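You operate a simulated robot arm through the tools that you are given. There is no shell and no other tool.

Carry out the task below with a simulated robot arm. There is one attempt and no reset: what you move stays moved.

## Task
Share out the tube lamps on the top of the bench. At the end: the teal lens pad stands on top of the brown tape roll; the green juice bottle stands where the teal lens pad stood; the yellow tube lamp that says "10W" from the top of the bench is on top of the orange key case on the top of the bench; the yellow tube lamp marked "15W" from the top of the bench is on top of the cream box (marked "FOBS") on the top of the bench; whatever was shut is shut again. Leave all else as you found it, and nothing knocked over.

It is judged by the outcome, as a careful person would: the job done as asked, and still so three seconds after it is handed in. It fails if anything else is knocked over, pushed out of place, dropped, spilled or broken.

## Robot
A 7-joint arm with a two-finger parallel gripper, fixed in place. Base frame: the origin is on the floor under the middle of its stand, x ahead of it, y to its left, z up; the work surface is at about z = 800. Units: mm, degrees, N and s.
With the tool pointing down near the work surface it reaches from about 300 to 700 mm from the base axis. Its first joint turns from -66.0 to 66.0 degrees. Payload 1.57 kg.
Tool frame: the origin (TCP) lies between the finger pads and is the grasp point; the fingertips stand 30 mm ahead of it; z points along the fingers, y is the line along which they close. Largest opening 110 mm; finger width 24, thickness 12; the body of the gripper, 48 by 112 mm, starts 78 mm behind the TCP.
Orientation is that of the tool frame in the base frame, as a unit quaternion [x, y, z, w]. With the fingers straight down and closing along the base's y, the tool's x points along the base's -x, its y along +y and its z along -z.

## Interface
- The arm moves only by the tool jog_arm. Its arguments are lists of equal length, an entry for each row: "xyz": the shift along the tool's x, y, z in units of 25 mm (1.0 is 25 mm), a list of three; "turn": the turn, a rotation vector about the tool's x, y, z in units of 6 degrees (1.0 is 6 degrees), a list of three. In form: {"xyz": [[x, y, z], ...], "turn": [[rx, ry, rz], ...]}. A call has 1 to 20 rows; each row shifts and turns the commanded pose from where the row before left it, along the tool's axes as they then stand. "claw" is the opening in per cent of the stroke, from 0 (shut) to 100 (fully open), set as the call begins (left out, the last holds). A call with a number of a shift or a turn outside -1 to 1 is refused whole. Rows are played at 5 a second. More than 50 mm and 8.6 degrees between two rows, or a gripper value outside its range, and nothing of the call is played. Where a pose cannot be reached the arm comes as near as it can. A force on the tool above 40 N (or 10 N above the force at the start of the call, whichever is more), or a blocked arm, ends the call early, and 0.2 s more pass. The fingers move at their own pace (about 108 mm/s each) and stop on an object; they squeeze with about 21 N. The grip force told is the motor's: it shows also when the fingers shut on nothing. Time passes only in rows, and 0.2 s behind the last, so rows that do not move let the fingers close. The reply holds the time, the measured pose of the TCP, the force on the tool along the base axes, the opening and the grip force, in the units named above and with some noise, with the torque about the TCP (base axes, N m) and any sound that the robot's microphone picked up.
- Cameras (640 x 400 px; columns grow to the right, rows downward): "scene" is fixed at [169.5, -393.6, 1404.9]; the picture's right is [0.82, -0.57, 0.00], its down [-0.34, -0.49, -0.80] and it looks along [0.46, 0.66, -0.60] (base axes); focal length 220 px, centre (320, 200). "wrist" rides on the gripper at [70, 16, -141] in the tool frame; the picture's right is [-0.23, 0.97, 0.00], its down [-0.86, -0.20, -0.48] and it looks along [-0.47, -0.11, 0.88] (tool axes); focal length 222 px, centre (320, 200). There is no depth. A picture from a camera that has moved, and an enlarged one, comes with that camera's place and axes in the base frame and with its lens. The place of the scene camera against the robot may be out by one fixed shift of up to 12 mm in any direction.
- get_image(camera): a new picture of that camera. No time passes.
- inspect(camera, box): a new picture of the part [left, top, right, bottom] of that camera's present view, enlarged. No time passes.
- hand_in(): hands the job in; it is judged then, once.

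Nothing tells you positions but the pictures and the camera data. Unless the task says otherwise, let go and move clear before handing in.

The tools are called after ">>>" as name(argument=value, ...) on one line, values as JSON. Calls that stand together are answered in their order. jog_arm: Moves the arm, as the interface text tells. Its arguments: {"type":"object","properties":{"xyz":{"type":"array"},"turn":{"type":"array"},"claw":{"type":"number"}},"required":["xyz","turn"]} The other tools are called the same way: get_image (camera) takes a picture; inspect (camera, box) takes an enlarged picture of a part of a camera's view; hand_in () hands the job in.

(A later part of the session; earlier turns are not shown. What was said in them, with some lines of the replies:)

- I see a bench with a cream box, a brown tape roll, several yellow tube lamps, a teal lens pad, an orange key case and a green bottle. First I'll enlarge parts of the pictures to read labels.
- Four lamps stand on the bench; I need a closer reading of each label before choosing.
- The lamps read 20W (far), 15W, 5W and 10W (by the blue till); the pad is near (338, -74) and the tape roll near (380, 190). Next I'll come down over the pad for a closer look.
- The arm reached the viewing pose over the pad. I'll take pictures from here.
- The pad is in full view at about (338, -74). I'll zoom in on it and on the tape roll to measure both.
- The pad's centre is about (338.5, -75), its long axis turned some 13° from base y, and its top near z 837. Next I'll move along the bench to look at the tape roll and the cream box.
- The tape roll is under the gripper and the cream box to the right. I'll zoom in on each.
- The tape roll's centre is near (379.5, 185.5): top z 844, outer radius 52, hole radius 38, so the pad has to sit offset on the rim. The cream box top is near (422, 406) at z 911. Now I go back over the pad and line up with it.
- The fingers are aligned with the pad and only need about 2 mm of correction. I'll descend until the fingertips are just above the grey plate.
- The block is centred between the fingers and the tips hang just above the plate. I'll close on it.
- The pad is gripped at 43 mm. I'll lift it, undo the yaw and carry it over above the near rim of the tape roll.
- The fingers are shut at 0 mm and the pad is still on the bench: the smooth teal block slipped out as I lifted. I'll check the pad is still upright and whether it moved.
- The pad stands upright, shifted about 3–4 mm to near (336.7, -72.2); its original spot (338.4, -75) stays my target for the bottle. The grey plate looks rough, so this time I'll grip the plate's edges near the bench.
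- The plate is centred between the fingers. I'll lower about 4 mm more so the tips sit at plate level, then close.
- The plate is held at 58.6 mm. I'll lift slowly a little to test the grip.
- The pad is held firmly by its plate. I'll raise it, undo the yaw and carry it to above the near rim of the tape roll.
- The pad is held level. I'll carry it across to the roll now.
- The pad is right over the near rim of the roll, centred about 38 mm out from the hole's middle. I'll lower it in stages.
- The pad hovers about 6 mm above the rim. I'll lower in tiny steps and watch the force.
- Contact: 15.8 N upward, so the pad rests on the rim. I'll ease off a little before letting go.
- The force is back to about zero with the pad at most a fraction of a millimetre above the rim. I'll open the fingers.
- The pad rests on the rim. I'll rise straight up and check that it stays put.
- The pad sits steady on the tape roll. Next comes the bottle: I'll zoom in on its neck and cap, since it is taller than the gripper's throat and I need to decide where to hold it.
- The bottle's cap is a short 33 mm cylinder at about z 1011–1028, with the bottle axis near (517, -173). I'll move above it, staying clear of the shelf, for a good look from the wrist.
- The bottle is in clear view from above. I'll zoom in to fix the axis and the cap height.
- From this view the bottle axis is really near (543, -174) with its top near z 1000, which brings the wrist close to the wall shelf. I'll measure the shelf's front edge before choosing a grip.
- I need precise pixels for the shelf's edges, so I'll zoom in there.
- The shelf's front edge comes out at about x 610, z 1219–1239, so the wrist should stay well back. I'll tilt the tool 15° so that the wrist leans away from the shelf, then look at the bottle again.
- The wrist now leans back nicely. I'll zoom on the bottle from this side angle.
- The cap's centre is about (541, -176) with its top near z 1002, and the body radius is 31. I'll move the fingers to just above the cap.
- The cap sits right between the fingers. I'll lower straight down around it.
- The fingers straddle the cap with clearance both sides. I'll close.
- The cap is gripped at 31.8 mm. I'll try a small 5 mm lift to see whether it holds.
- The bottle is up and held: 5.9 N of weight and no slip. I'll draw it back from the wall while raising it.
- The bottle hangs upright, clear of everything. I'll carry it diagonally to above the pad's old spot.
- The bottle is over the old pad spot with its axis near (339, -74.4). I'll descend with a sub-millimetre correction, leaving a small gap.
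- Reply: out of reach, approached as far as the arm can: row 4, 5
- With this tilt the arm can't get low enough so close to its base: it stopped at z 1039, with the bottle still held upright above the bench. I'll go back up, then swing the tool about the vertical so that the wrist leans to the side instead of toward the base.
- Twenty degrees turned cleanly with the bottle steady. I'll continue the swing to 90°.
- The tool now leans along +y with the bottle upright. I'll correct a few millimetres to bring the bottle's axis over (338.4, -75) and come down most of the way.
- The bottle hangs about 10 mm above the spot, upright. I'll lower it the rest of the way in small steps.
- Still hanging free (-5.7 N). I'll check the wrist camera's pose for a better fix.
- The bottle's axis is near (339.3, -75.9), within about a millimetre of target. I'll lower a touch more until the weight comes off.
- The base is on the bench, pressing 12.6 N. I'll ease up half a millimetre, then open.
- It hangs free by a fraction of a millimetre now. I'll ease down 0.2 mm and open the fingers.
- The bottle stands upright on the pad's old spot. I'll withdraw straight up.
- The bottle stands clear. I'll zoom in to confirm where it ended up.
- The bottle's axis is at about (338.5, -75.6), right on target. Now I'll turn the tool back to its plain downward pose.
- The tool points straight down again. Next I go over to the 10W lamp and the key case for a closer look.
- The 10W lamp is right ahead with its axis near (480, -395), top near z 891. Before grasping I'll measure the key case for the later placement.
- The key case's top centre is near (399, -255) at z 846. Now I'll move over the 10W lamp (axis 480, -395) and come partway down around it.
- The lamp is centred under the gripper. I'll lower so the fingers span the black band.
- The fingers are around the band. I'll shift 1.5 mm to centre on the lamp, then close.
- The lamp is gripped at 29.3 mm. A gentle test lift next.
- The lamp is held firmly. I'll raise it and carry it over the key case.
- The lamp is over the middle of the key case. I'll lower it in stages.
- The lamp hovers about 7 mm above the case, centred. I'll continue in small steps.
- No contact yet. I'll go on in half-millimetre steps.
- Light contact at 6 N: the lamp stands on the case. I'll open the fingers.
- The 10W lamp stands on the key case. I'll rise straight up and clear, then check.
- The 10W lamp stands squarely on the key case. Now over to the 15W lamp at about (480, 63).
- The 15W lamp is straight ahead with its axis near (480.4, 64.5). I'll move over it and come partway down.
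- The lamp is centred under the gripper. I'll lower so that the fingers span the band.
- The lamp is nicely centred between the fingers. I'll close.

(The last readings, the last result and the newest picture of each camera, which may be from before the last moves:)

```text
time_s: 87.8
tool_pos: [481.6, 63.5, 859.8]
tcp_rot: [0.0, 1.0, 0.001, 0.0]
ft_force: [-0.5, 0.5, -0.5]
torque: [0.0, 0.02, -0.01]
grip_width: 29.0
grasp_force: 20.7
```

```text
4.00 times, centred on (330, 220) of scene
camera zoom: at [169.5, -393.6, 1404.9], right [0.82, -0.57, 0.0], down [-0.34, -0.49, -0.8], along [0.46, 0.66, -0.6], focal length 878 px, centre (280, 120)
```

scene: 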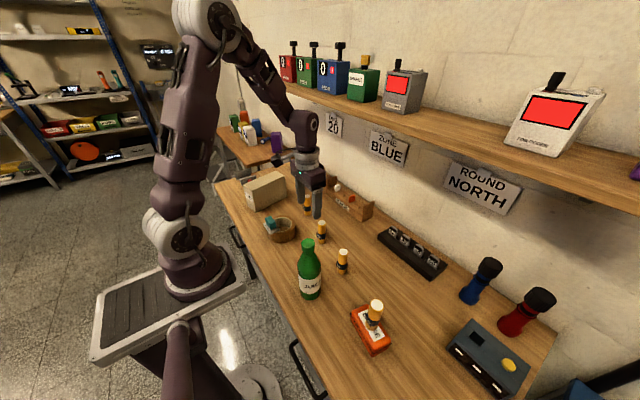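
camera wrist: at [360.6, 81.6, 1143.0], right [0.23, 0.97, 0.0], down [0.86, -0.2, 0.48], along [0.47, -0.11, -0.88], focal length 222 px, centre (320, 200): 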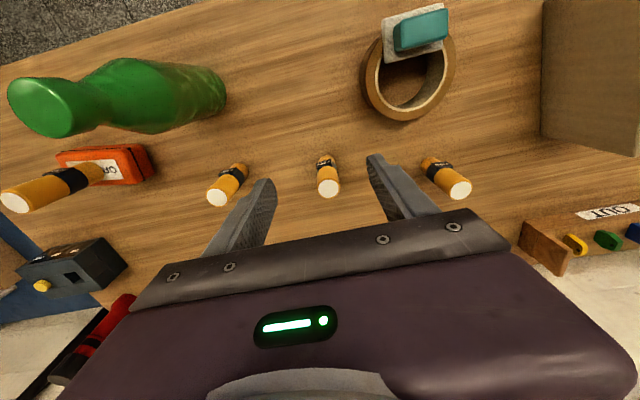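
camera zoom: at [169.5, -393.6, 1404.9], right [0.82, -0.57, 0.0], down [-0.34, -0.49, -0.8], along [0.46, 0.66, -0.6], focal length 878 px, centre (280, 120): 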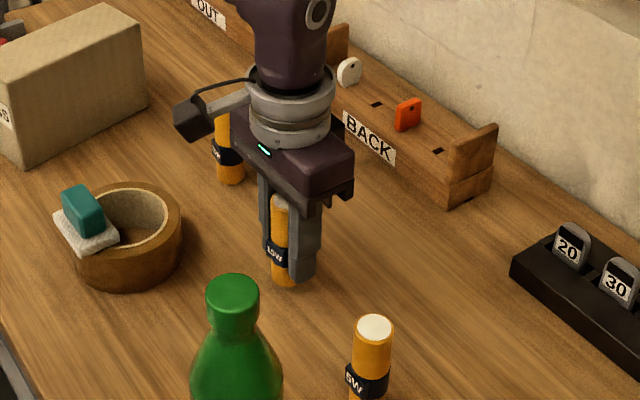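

The 15W lamp is held firmly. I'll raise it well above box height and carry it towards the cream box.

>>> jog_arm(xyz=[[0, 0, -0.5], [0, 0, -0.9], [0, 0, -0.95], [0, 0, -0.95], [0, 0, -0.95], [0, 0, -0.95], [0, 0, -0.9], [0, 0, -0.5], [0, 0, 0]], turn=[[0, 0, 0], [0, 0, 0], [0, 0, 0], [0, 0, 0], [0, 0, 0], [0, 0, 0], [0, 0, 0], [0, 0, 0], [0, 0, 0]])

>>> jog_arm(xyz=[[0.084, 0.489, 0], [0.167, 0.977, 0], [0.167, 0.977, 0], [0.167, 0.977, 0], [0.167, 0.977, 0], [0.167, 0.977, 0], [0.167, 0.977, 0], [0.167, 0.977, 0], [0.167, 0.977, 0], [0.167, 0.977, 0], [0.167, 0.977, 0], [0.167, 0.977, 0], [0.167, 0.977, 0], [0.167, 0.977, 0], [0.084, 0.489, 0], [0, 0, 0], [0, 0, 0]], turn=[[0, 0, 0], [0, 0, 0], [0, 0, 0], [0, 0, 0], [0, 0, 0], [0, 0, 0], [0, 0, 0], [0, 0, 0], [0, 0, 0], [0, 0, 0], [0, 0, 0], [0, 0, 0], [0, 0, 0], [0, 0, 0], [0, 0, 0], [0, 0, 0], [0, 0, 0]])

>>> get_image(camera="wrist")

>>> get_image(camera="scene")

```text
time_s: 89.8
tool_pos: [481.0, 63.1, 1026.8]
tcp_rot: [0.0, 1.0, 0.0, 0.0]
ft_force: [-0.4, 0.4, -0.4]
torque: [0.02, -0.02, -0.01]
grip_width: 28.6
grasp_force: 20.7
```

```text
time_s: 93.4
tool_pos: [421.5, 405.9, 1027.1]
tcp_rot: [0.001, 1.0, 0.0, 0.0]
ft_force: [-0.5, 0.3, 0.1]
torque: [0.0, 0.0, 0.03]
grip_width: 29.3
grasp_force: 20.6
```

```text
taken
camera wrist: at [350.0, 421.6, 1167.9], right [0.23, 0.97, 0.0], down [0.86, -0.2, 0.48], along [0.47, -0.11, -0.88], focal length 222 px, centre (320, 200)
```

wrist: 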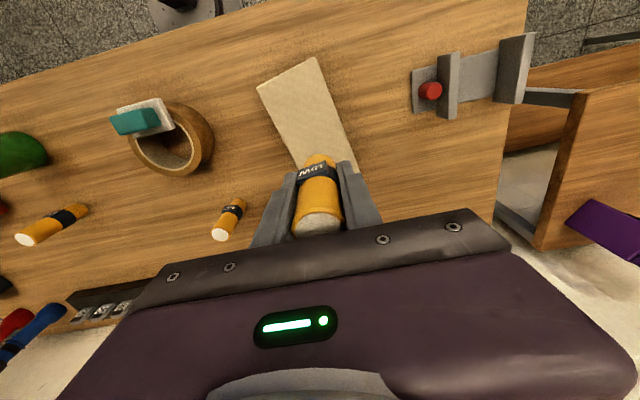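

```text
taken
```

scene: 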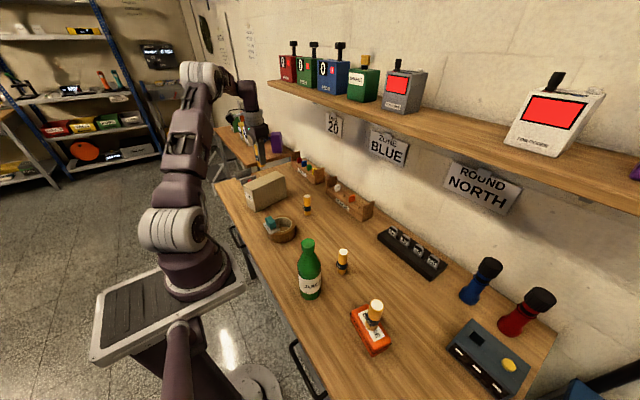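

I'm above the cream box with the lamp. I'll zoom in on the box to check alignment.

>>> inspect(camera="wrist", box=[230, 40, 390, 190])

>>> inspect(camera="scene", box=[220, 110, 320, 230])

```text
2.67 times, centred on (310, 115) of wrist
camera zoom: at [350.0, 421.6, 1167.9], right [0.23, 0.97, 0.0], down [0.86, -0.2, 0.48], along [0.47, -0.11, -0.88], focal length 592 px, centre (347, 427)
```

zoom: 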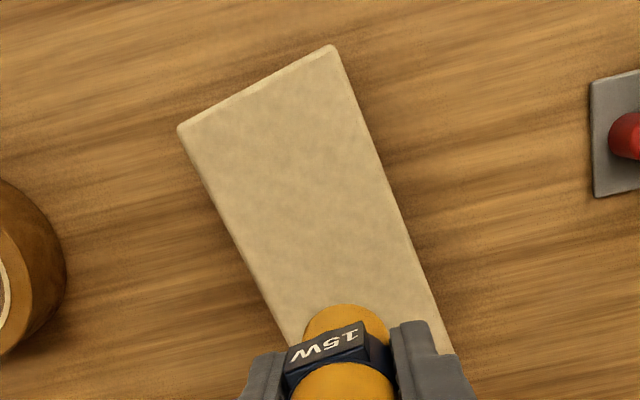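

```text
3.33 times, centred on (270, 170) of scene
camera zoom: at [169.5, -393.6, 1404.9], right [0.82, -0.57, 0.0], down [-0.34, -0.49, -0.8], along [0.46, 0.66, -0.6], focal length 732 px, centre (487, 300)
```

zoom: 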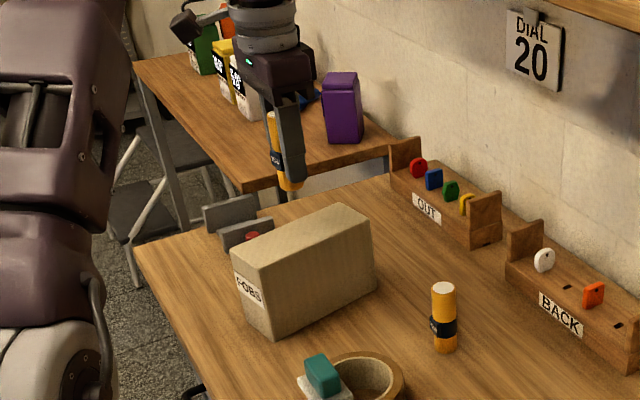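

The box top's centre is near (422, 405), right below the lamp. I'll lower it in stages.

>>> jog_arm(xyz=[[0, 0, 0.5], [0, 0, 0.8], [0, 0, 0.7], [0, 0, 0.4], [0, 0, 0]], turn=[[0, 0, 0], [0, 0, 0], [0, 0, 0], [0, 0, 0], [0, 0, 0]])

>>> inspect(camera="scene", box=[220, 130, 320, 230])

>>> inspect(camera="wrist", box=[230, 60, 390, 220])

```text
time_s: 94.6
tool_pos: [420.5, 407.1, 965.7]
tcp_rot: [-0.001, 1.0, 0.0, 0.0]
ft_force: [0.5, 0.8, 0.4]
torque: [0.03, 0.0, 0.0]
grip_width: 29.1
grasp_force: 21.6
```

```text
4.00 times, centred on (270, 180) of scene
camera zoom: at [169.5, -393.6, 1404.9], right [0.82, -0.57, 0.0], down [-0.34, -0.49, -0.8], along [0.46, 0.66, -0.6], focal length 878 px, centre (520, 280)
```

zoom: 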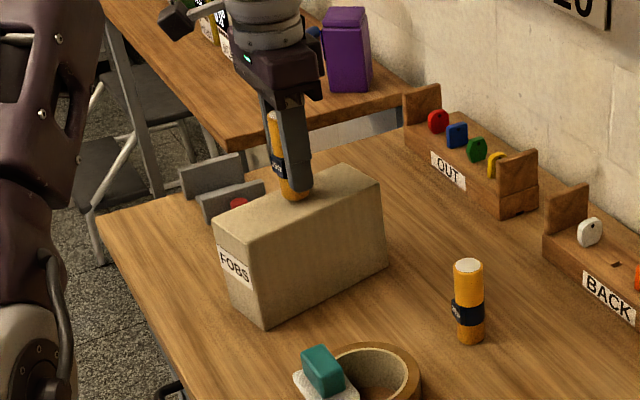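

```text
2.50 times, centred on (310, 140) of wrist
camera zoom: at [350.5, 422.7, 1107.1], right [0.23, 0.97, 0.0], down [0.86, -0.2, 0.48], along [0.47, -0.11, -0.88], focal length 555 px, centre (345, 350)
```

zoom: 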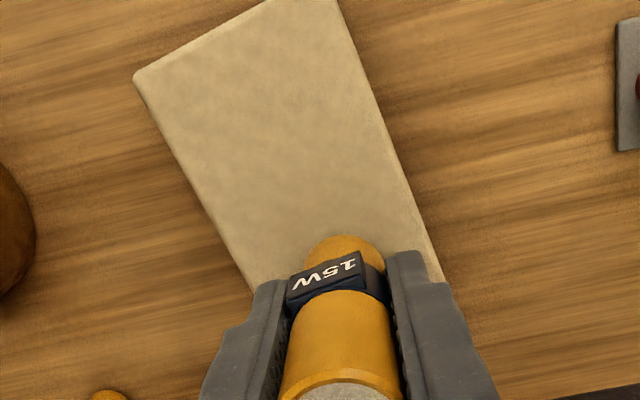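

The lamp is about 9 mm above the middle of the box top. I'll continue in smaller steps.

>>> jog_arm(xyz=[[0, 0, 0.12], [0, 0, 0.1], [0, 0, 0.04], [0, 0, 0]], turn=[[0, 0, 0], [0, 0, 0], [0, 0, 0], [0, 0, 0]])

```text
time_s: 95.6
tool_pos: [422.5, 406.8, 959.4]
tcp_rot: [0.0, 1.0, 0.001, 0.001]
ft_force: [-0.1, -1.0, 15.5]
torque: [-0.04, -0.02, -0.04]
grip_width: 29.2
grasp_force: 21.1
```

Contact at 15.5 N. I'll ease up slightly before releasing.

>>> jog_arm(xyz=[[0, 0, -0.02], [0, 0, 0]], turn=[[0, 0, 0], [0, 0, 0]])

```text
time_s: 96.2
tool_pos: [420.2, 406.1, 960.6]
tcp_rot: [0.0, 1.0, 0.0, -0.001]
ft_force: [4.0, 0.6, 7.2]
torque: [0.0, -0.16, -0.02]
grip_width: 29.0
grasp_force: 20.8
```

Still 7 N, with a little side load. One more small ease-up.

>>> jog_arm(xyz=[[0, 0, -0.015], [0, 0, 0]], turn=[[0, 0, 0], [0, 0, 0]])

>>> inspect(camera="scene", box=[220, 130, 320, 230])

>>> inspect(camera="scene", box=[275, 150, 315, 190])

```text
time_s: 96.8
tool_pos: [420.6, 405.5, 960.4]
tcp_rot: [0.0, 1.0, 0.001, -0.001]
ft_force: [1.3, -1.2, 3.5]
torque: [0.0, -0.1, 0.01]
grip_width: 29.0
grasp_force: 21.7
```

```text
4.00 times, centred on (270, 180) of scene
camera zoom: at [169.5, -393.7, 1404.9], right [0.82, -0.57, 0.0], down [-0.34, -0.49, -0.8], along [0.46, 0.66, -0.6], focal length 878 px, centre (520, 280)
```

zoom: 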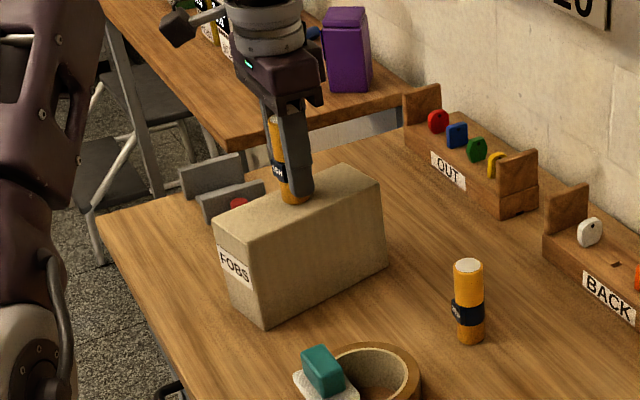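

```text
10.00 times, centred on (295, 170) of scene
camera zoom: at [169.5, -393.7, 1404.9], right [0.82, -0.57, 0.0], down [-0.34, -0.49, -0.8], along [0.46, 0.66, -0.6], focal length 2195 px, centre (570, 500)
```

zoom: 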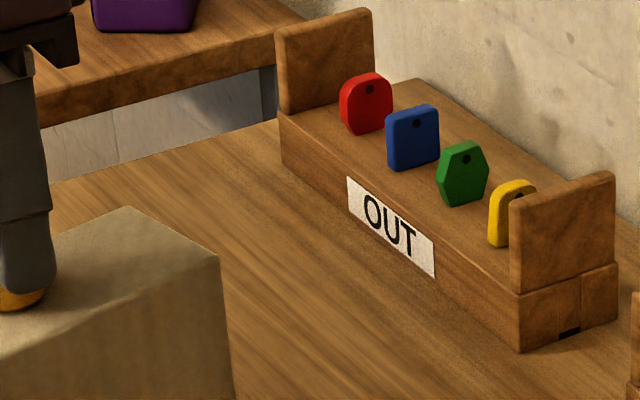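

Force is down to 3.5 N. I'll look closely to make sure the lamp is standing square before letting go.

>>> inspect(camera="wrist", box=[240, 120, 400, 240])

>>> inspect(camera="scene", box=[275, 150, 310, 190])

>>> inspect(camera="scene", box=[270, 145, 310, 185])

```text
3.33 times, centred on (320, 180) of wrist
camera zoom: at [350.3, 421.8, 1101.5], right [0.23, 0.97, 0.0], down [0.86, -0.2, 0.48], along [0.47, -0.11, -0.88], focal length 740 px, centre (320, 267)
```

zoom: 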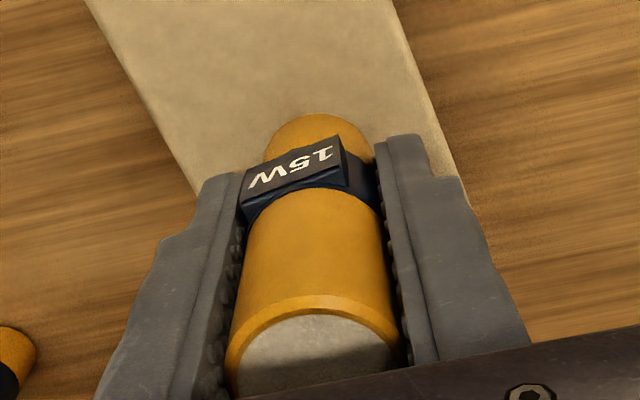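

```text
10.00 times, centred on (292, 170) of scene
camera zoom: at [169.5, -393.7, 1404.9], right [0.82, -0.57, 0.0], down [-0.34, -0.49, -0.8], along [0.46, 0.66, -0.6], focal length 2195 px, centre (595, 500)
```

zoom: 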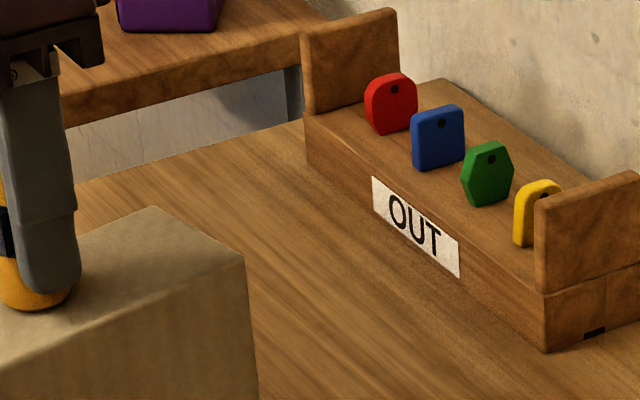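

```text
10.00 times, centred on (290, 165) of scene
camera zoom: at [169.5, -393.7, 1404.9], right [0.82, -0.57, 0.0], down [-0.34, -0.49, -0.8], along [0.46, 0.66, -0.6], focal length 2195 px, centre (620, 550)
```

zoom: 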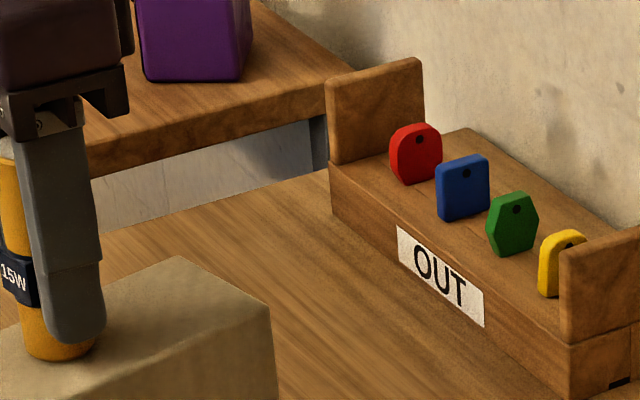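

The lamp is square to the box and sits in the middle of its top. I'll release it.

>>> jog_arm(xyz=[[0, 0, -0.01], [0, 0, 0], [0, 0, 0]], turn=[[0, 0, 0], [0, 0, 0], [0, 0, 0]], claw=60)

>>> inspect(camera="wrist", box=[240, 120, 400, 240])

>>> inspect(camera="scene", box=[220, 130, 320, 230])

```text
time_s: 97.6
tool_pos: [420.2, 407.3, 961.0]
tcp_rot: [0.0, 1.0, 0.0, 0.0]
ft_force: [0.6, -0.2, -0.6]
torque: [0.03, 0.01, 0.01]
grip_width: 66.0
grasp_force: 0.0
```

```text
3.33 times, centred on (320, 180) of wrist
camera zoom: at [350.2, 421.7, 1101.9], right [0.23, 0.97, 0.0], down [0.86, -0.2, 0.48], along [0.47, -0.11, -0.88], focal length 740 px, centre (320, 267)
```

zoom: 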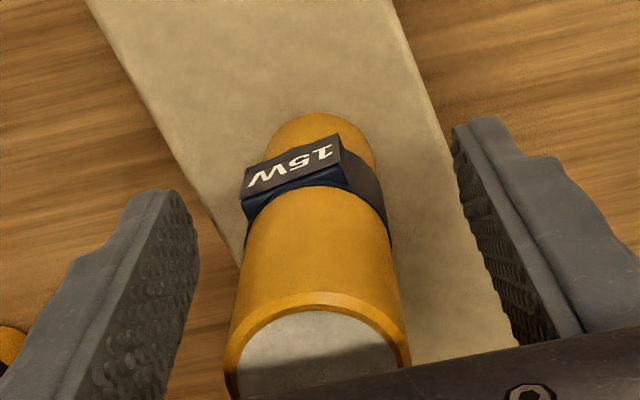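

```text
4.00 times, centred on (270, 180) of scene
camera zoom: at [169.5, -393.6, 1404.9], right [0.82, -0.57, 0.0], down [-0.34, -0.49, -0.8], along [0.46, 0.66, -0.6], focal length 878 px, centre (520, 280)
```

zoom: 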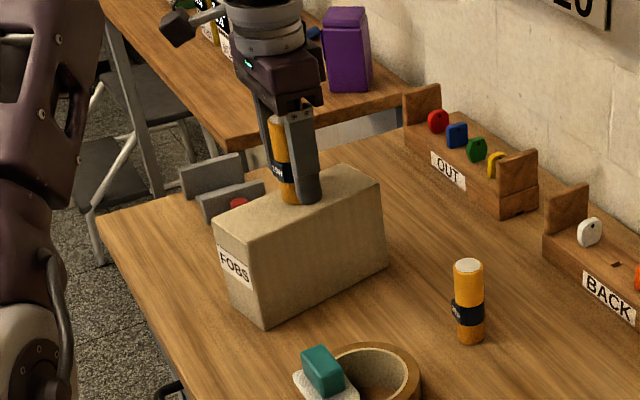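

The lamp stands on the box by itself. I'll rise straight up and well clear.

>>> jog_arm(xyz=[[0, 0, -0.4], [0, 0, -0.8], [0, 0, -0.95], [0, 0, -0.95], [0, 0, -0.95], [0, 0, -0.95], [0, 0, -0.8], [0, 0, 0]], turn=[[0, 0, 0], [0, 0, 0], [0, 0, 0], [0, 0, 0], [0, 0, 0], [0, 0, 0], [0, 0, 0], [0, 0, 0]])

>>> get_image(camera="scene")

>>> get_image(camera="wrist")

>>> inspect(camera="scene", box=[220, 150, 340, 260])

>>> inspect(camera="scene", box=[270, 220, 430, 370])

```text
time_s: 99.4
tool_pos: [421.1, 405.4, 1106.6]
tcp_rot: [0.0, 1.0, 0.0, 0.0]
ft_force: [-0.6, 0.4, -0.4]
torque: [-0.01, -0.02, -0.02]
grip_width: 65.9
grasp_force: 0.0
```

```text
taken
```

scene: 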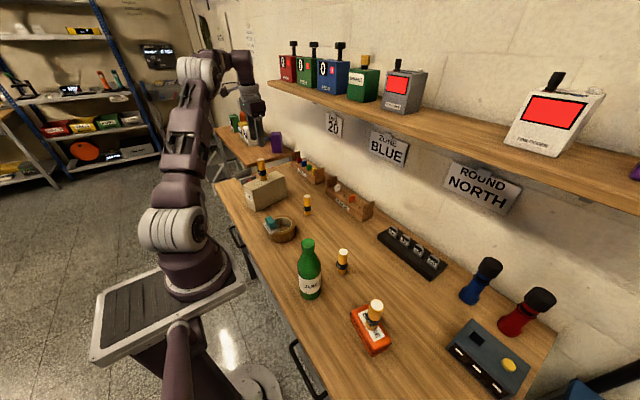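

```text
taken
camera wrist: at [350.7, 422.0, 1248.8], right [0.23, 0.97, 0.0], down [0.86, -0.2, 0.48], along [0.47, -0.11, -0.88], focal length 222 px, centre (320, 200)
```

wrist: 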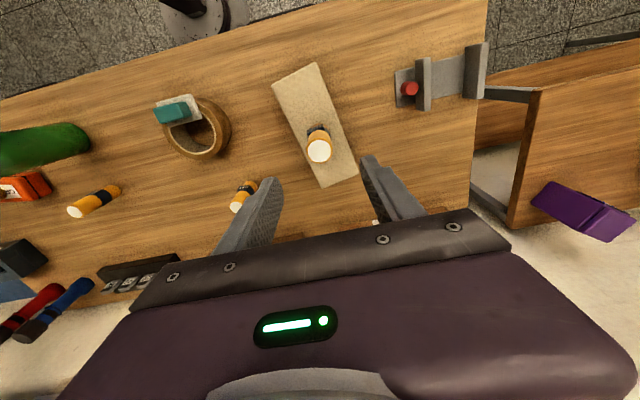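

```text
3.64 times, centred on (280, 205) of scene
camera zoom: at [169.5, -393.6, 1404.9], right [0.82, -0.57, 0.0], down [-0.34, -0.49, -0.8], along [0.46, 0.66, -0.6], focal length 798 px, centre (466, 182)
```

zoom: 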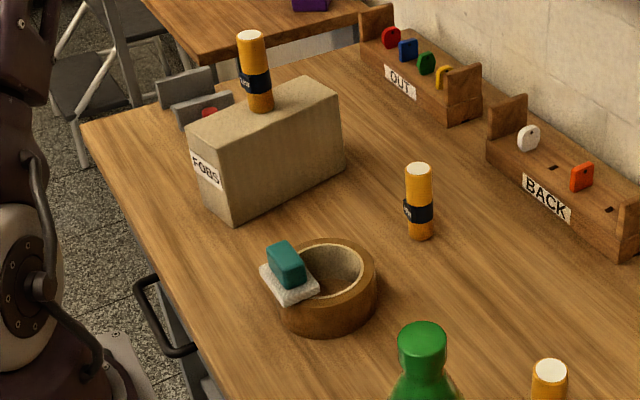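

```text
2.67 times, centred on (350, 295) of scene
camera zoom: at [169.5, -393.6, 1404.9], right [0.82, -0.57, 0.0], down [-0.34, -0.49, -0.8], along [0.46, 0.66, -0.6], focal length 585 px, centre (240, -53)
```

zoom: 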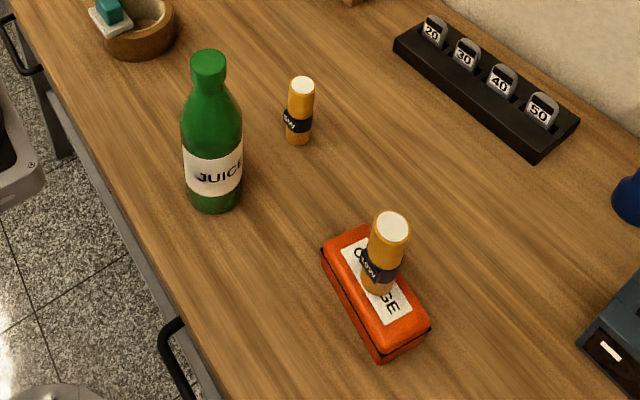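

All four moves look done. I'll take one last comparison with the opening picture to confirm nothing else shifted.

>>> inspect(camera="scene", box=[220, 160, 380, 260])

>>> inspect(camera="scene", box=[280, 220, 440, 320])

>>> inspect(camera="scene", box=[340, 280, 560, 400])

```text
4.00 times, centred on (300, 210) of scene
camera zoom: at [169.5, -393.6, 1404.9], right [0.82, -0.57, 0.0], down [-0.34, -0.49, -0.8], along [0.46, 0.66, -0.6], focal length 878 px, centre (400, 160)
```

zoom: 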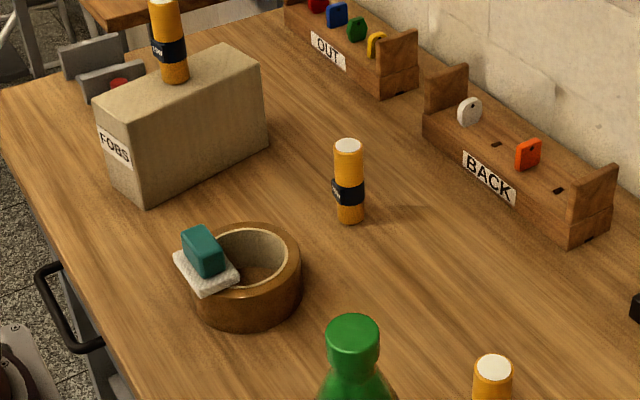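

```text
4.00 times, centred on (360, 270) of scene
camera zoom: at [169.5, -393.6, 1404.9], right [0.82, -0.57, 0.0], down [-0.34, -0.49, -0.8], along [0.46, 0.66, -0.6], focal length 878 px, centre (160, -80)
```

zoom: 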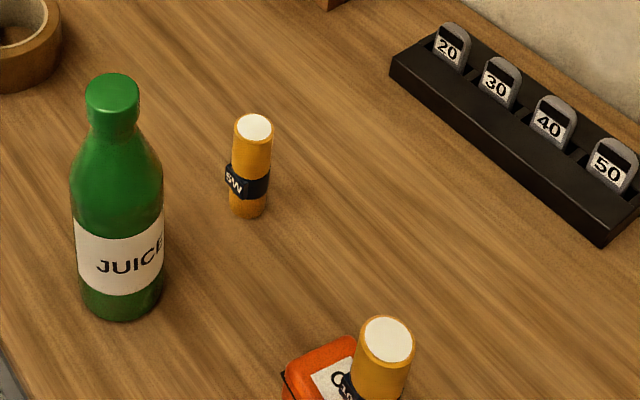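

```text
2.91 times, centred on (450, 340) of scene
camera zoom: at [169.5, -393.6, 1404.9], right [0.82, -0.57, 0.0], down [-0.34, -0.49, -0.8], along [0.46, 0.66, -0.6], focal length 639 px, centre (-58, -207)
```

zoom: 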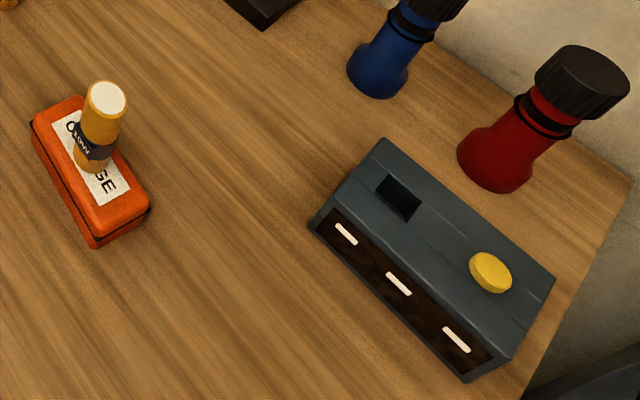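

The end state matches the task:
- The pad is on the tape roll and the bottle stands on the pad's old spot.
- The 10W lamp is on the key case and the 15W lamp is on the cream box.
- Everything else is where it was in the opening picture, and the arm is clear.

I'm handing in now.

>>> hand_in()

```text
The job is handed in.
```

I finished the job and handed it in. In the last pictures everything stood as you asked:

- **Teal lens pad:** it stands on top of the brown tape roll. The roll's hole is wider than the pad, so it sits on the rim on the robot's side rather than over the centre.
- **Green juice bottle:** it stands upright where the pad was, within about 1 mm of the pad's original centre.
- **10W lamp:** it stands on top of the orange key case.
- **15W lamp:** it stands in the middle of the top of the cream "FOBS" box.

On my first try at the pad, the smooth teal block slipped out of the fingers and the pad slid about 3–4 mm on the bench. It stayed upright, and I lifted it by its rough grey plate instead. I used its original position, not the shifted one, for the bottle.

I opened nothing, so there was nothing to shut again. Compared with the opening picture, nothing else on the bench had moved or been knocked over.
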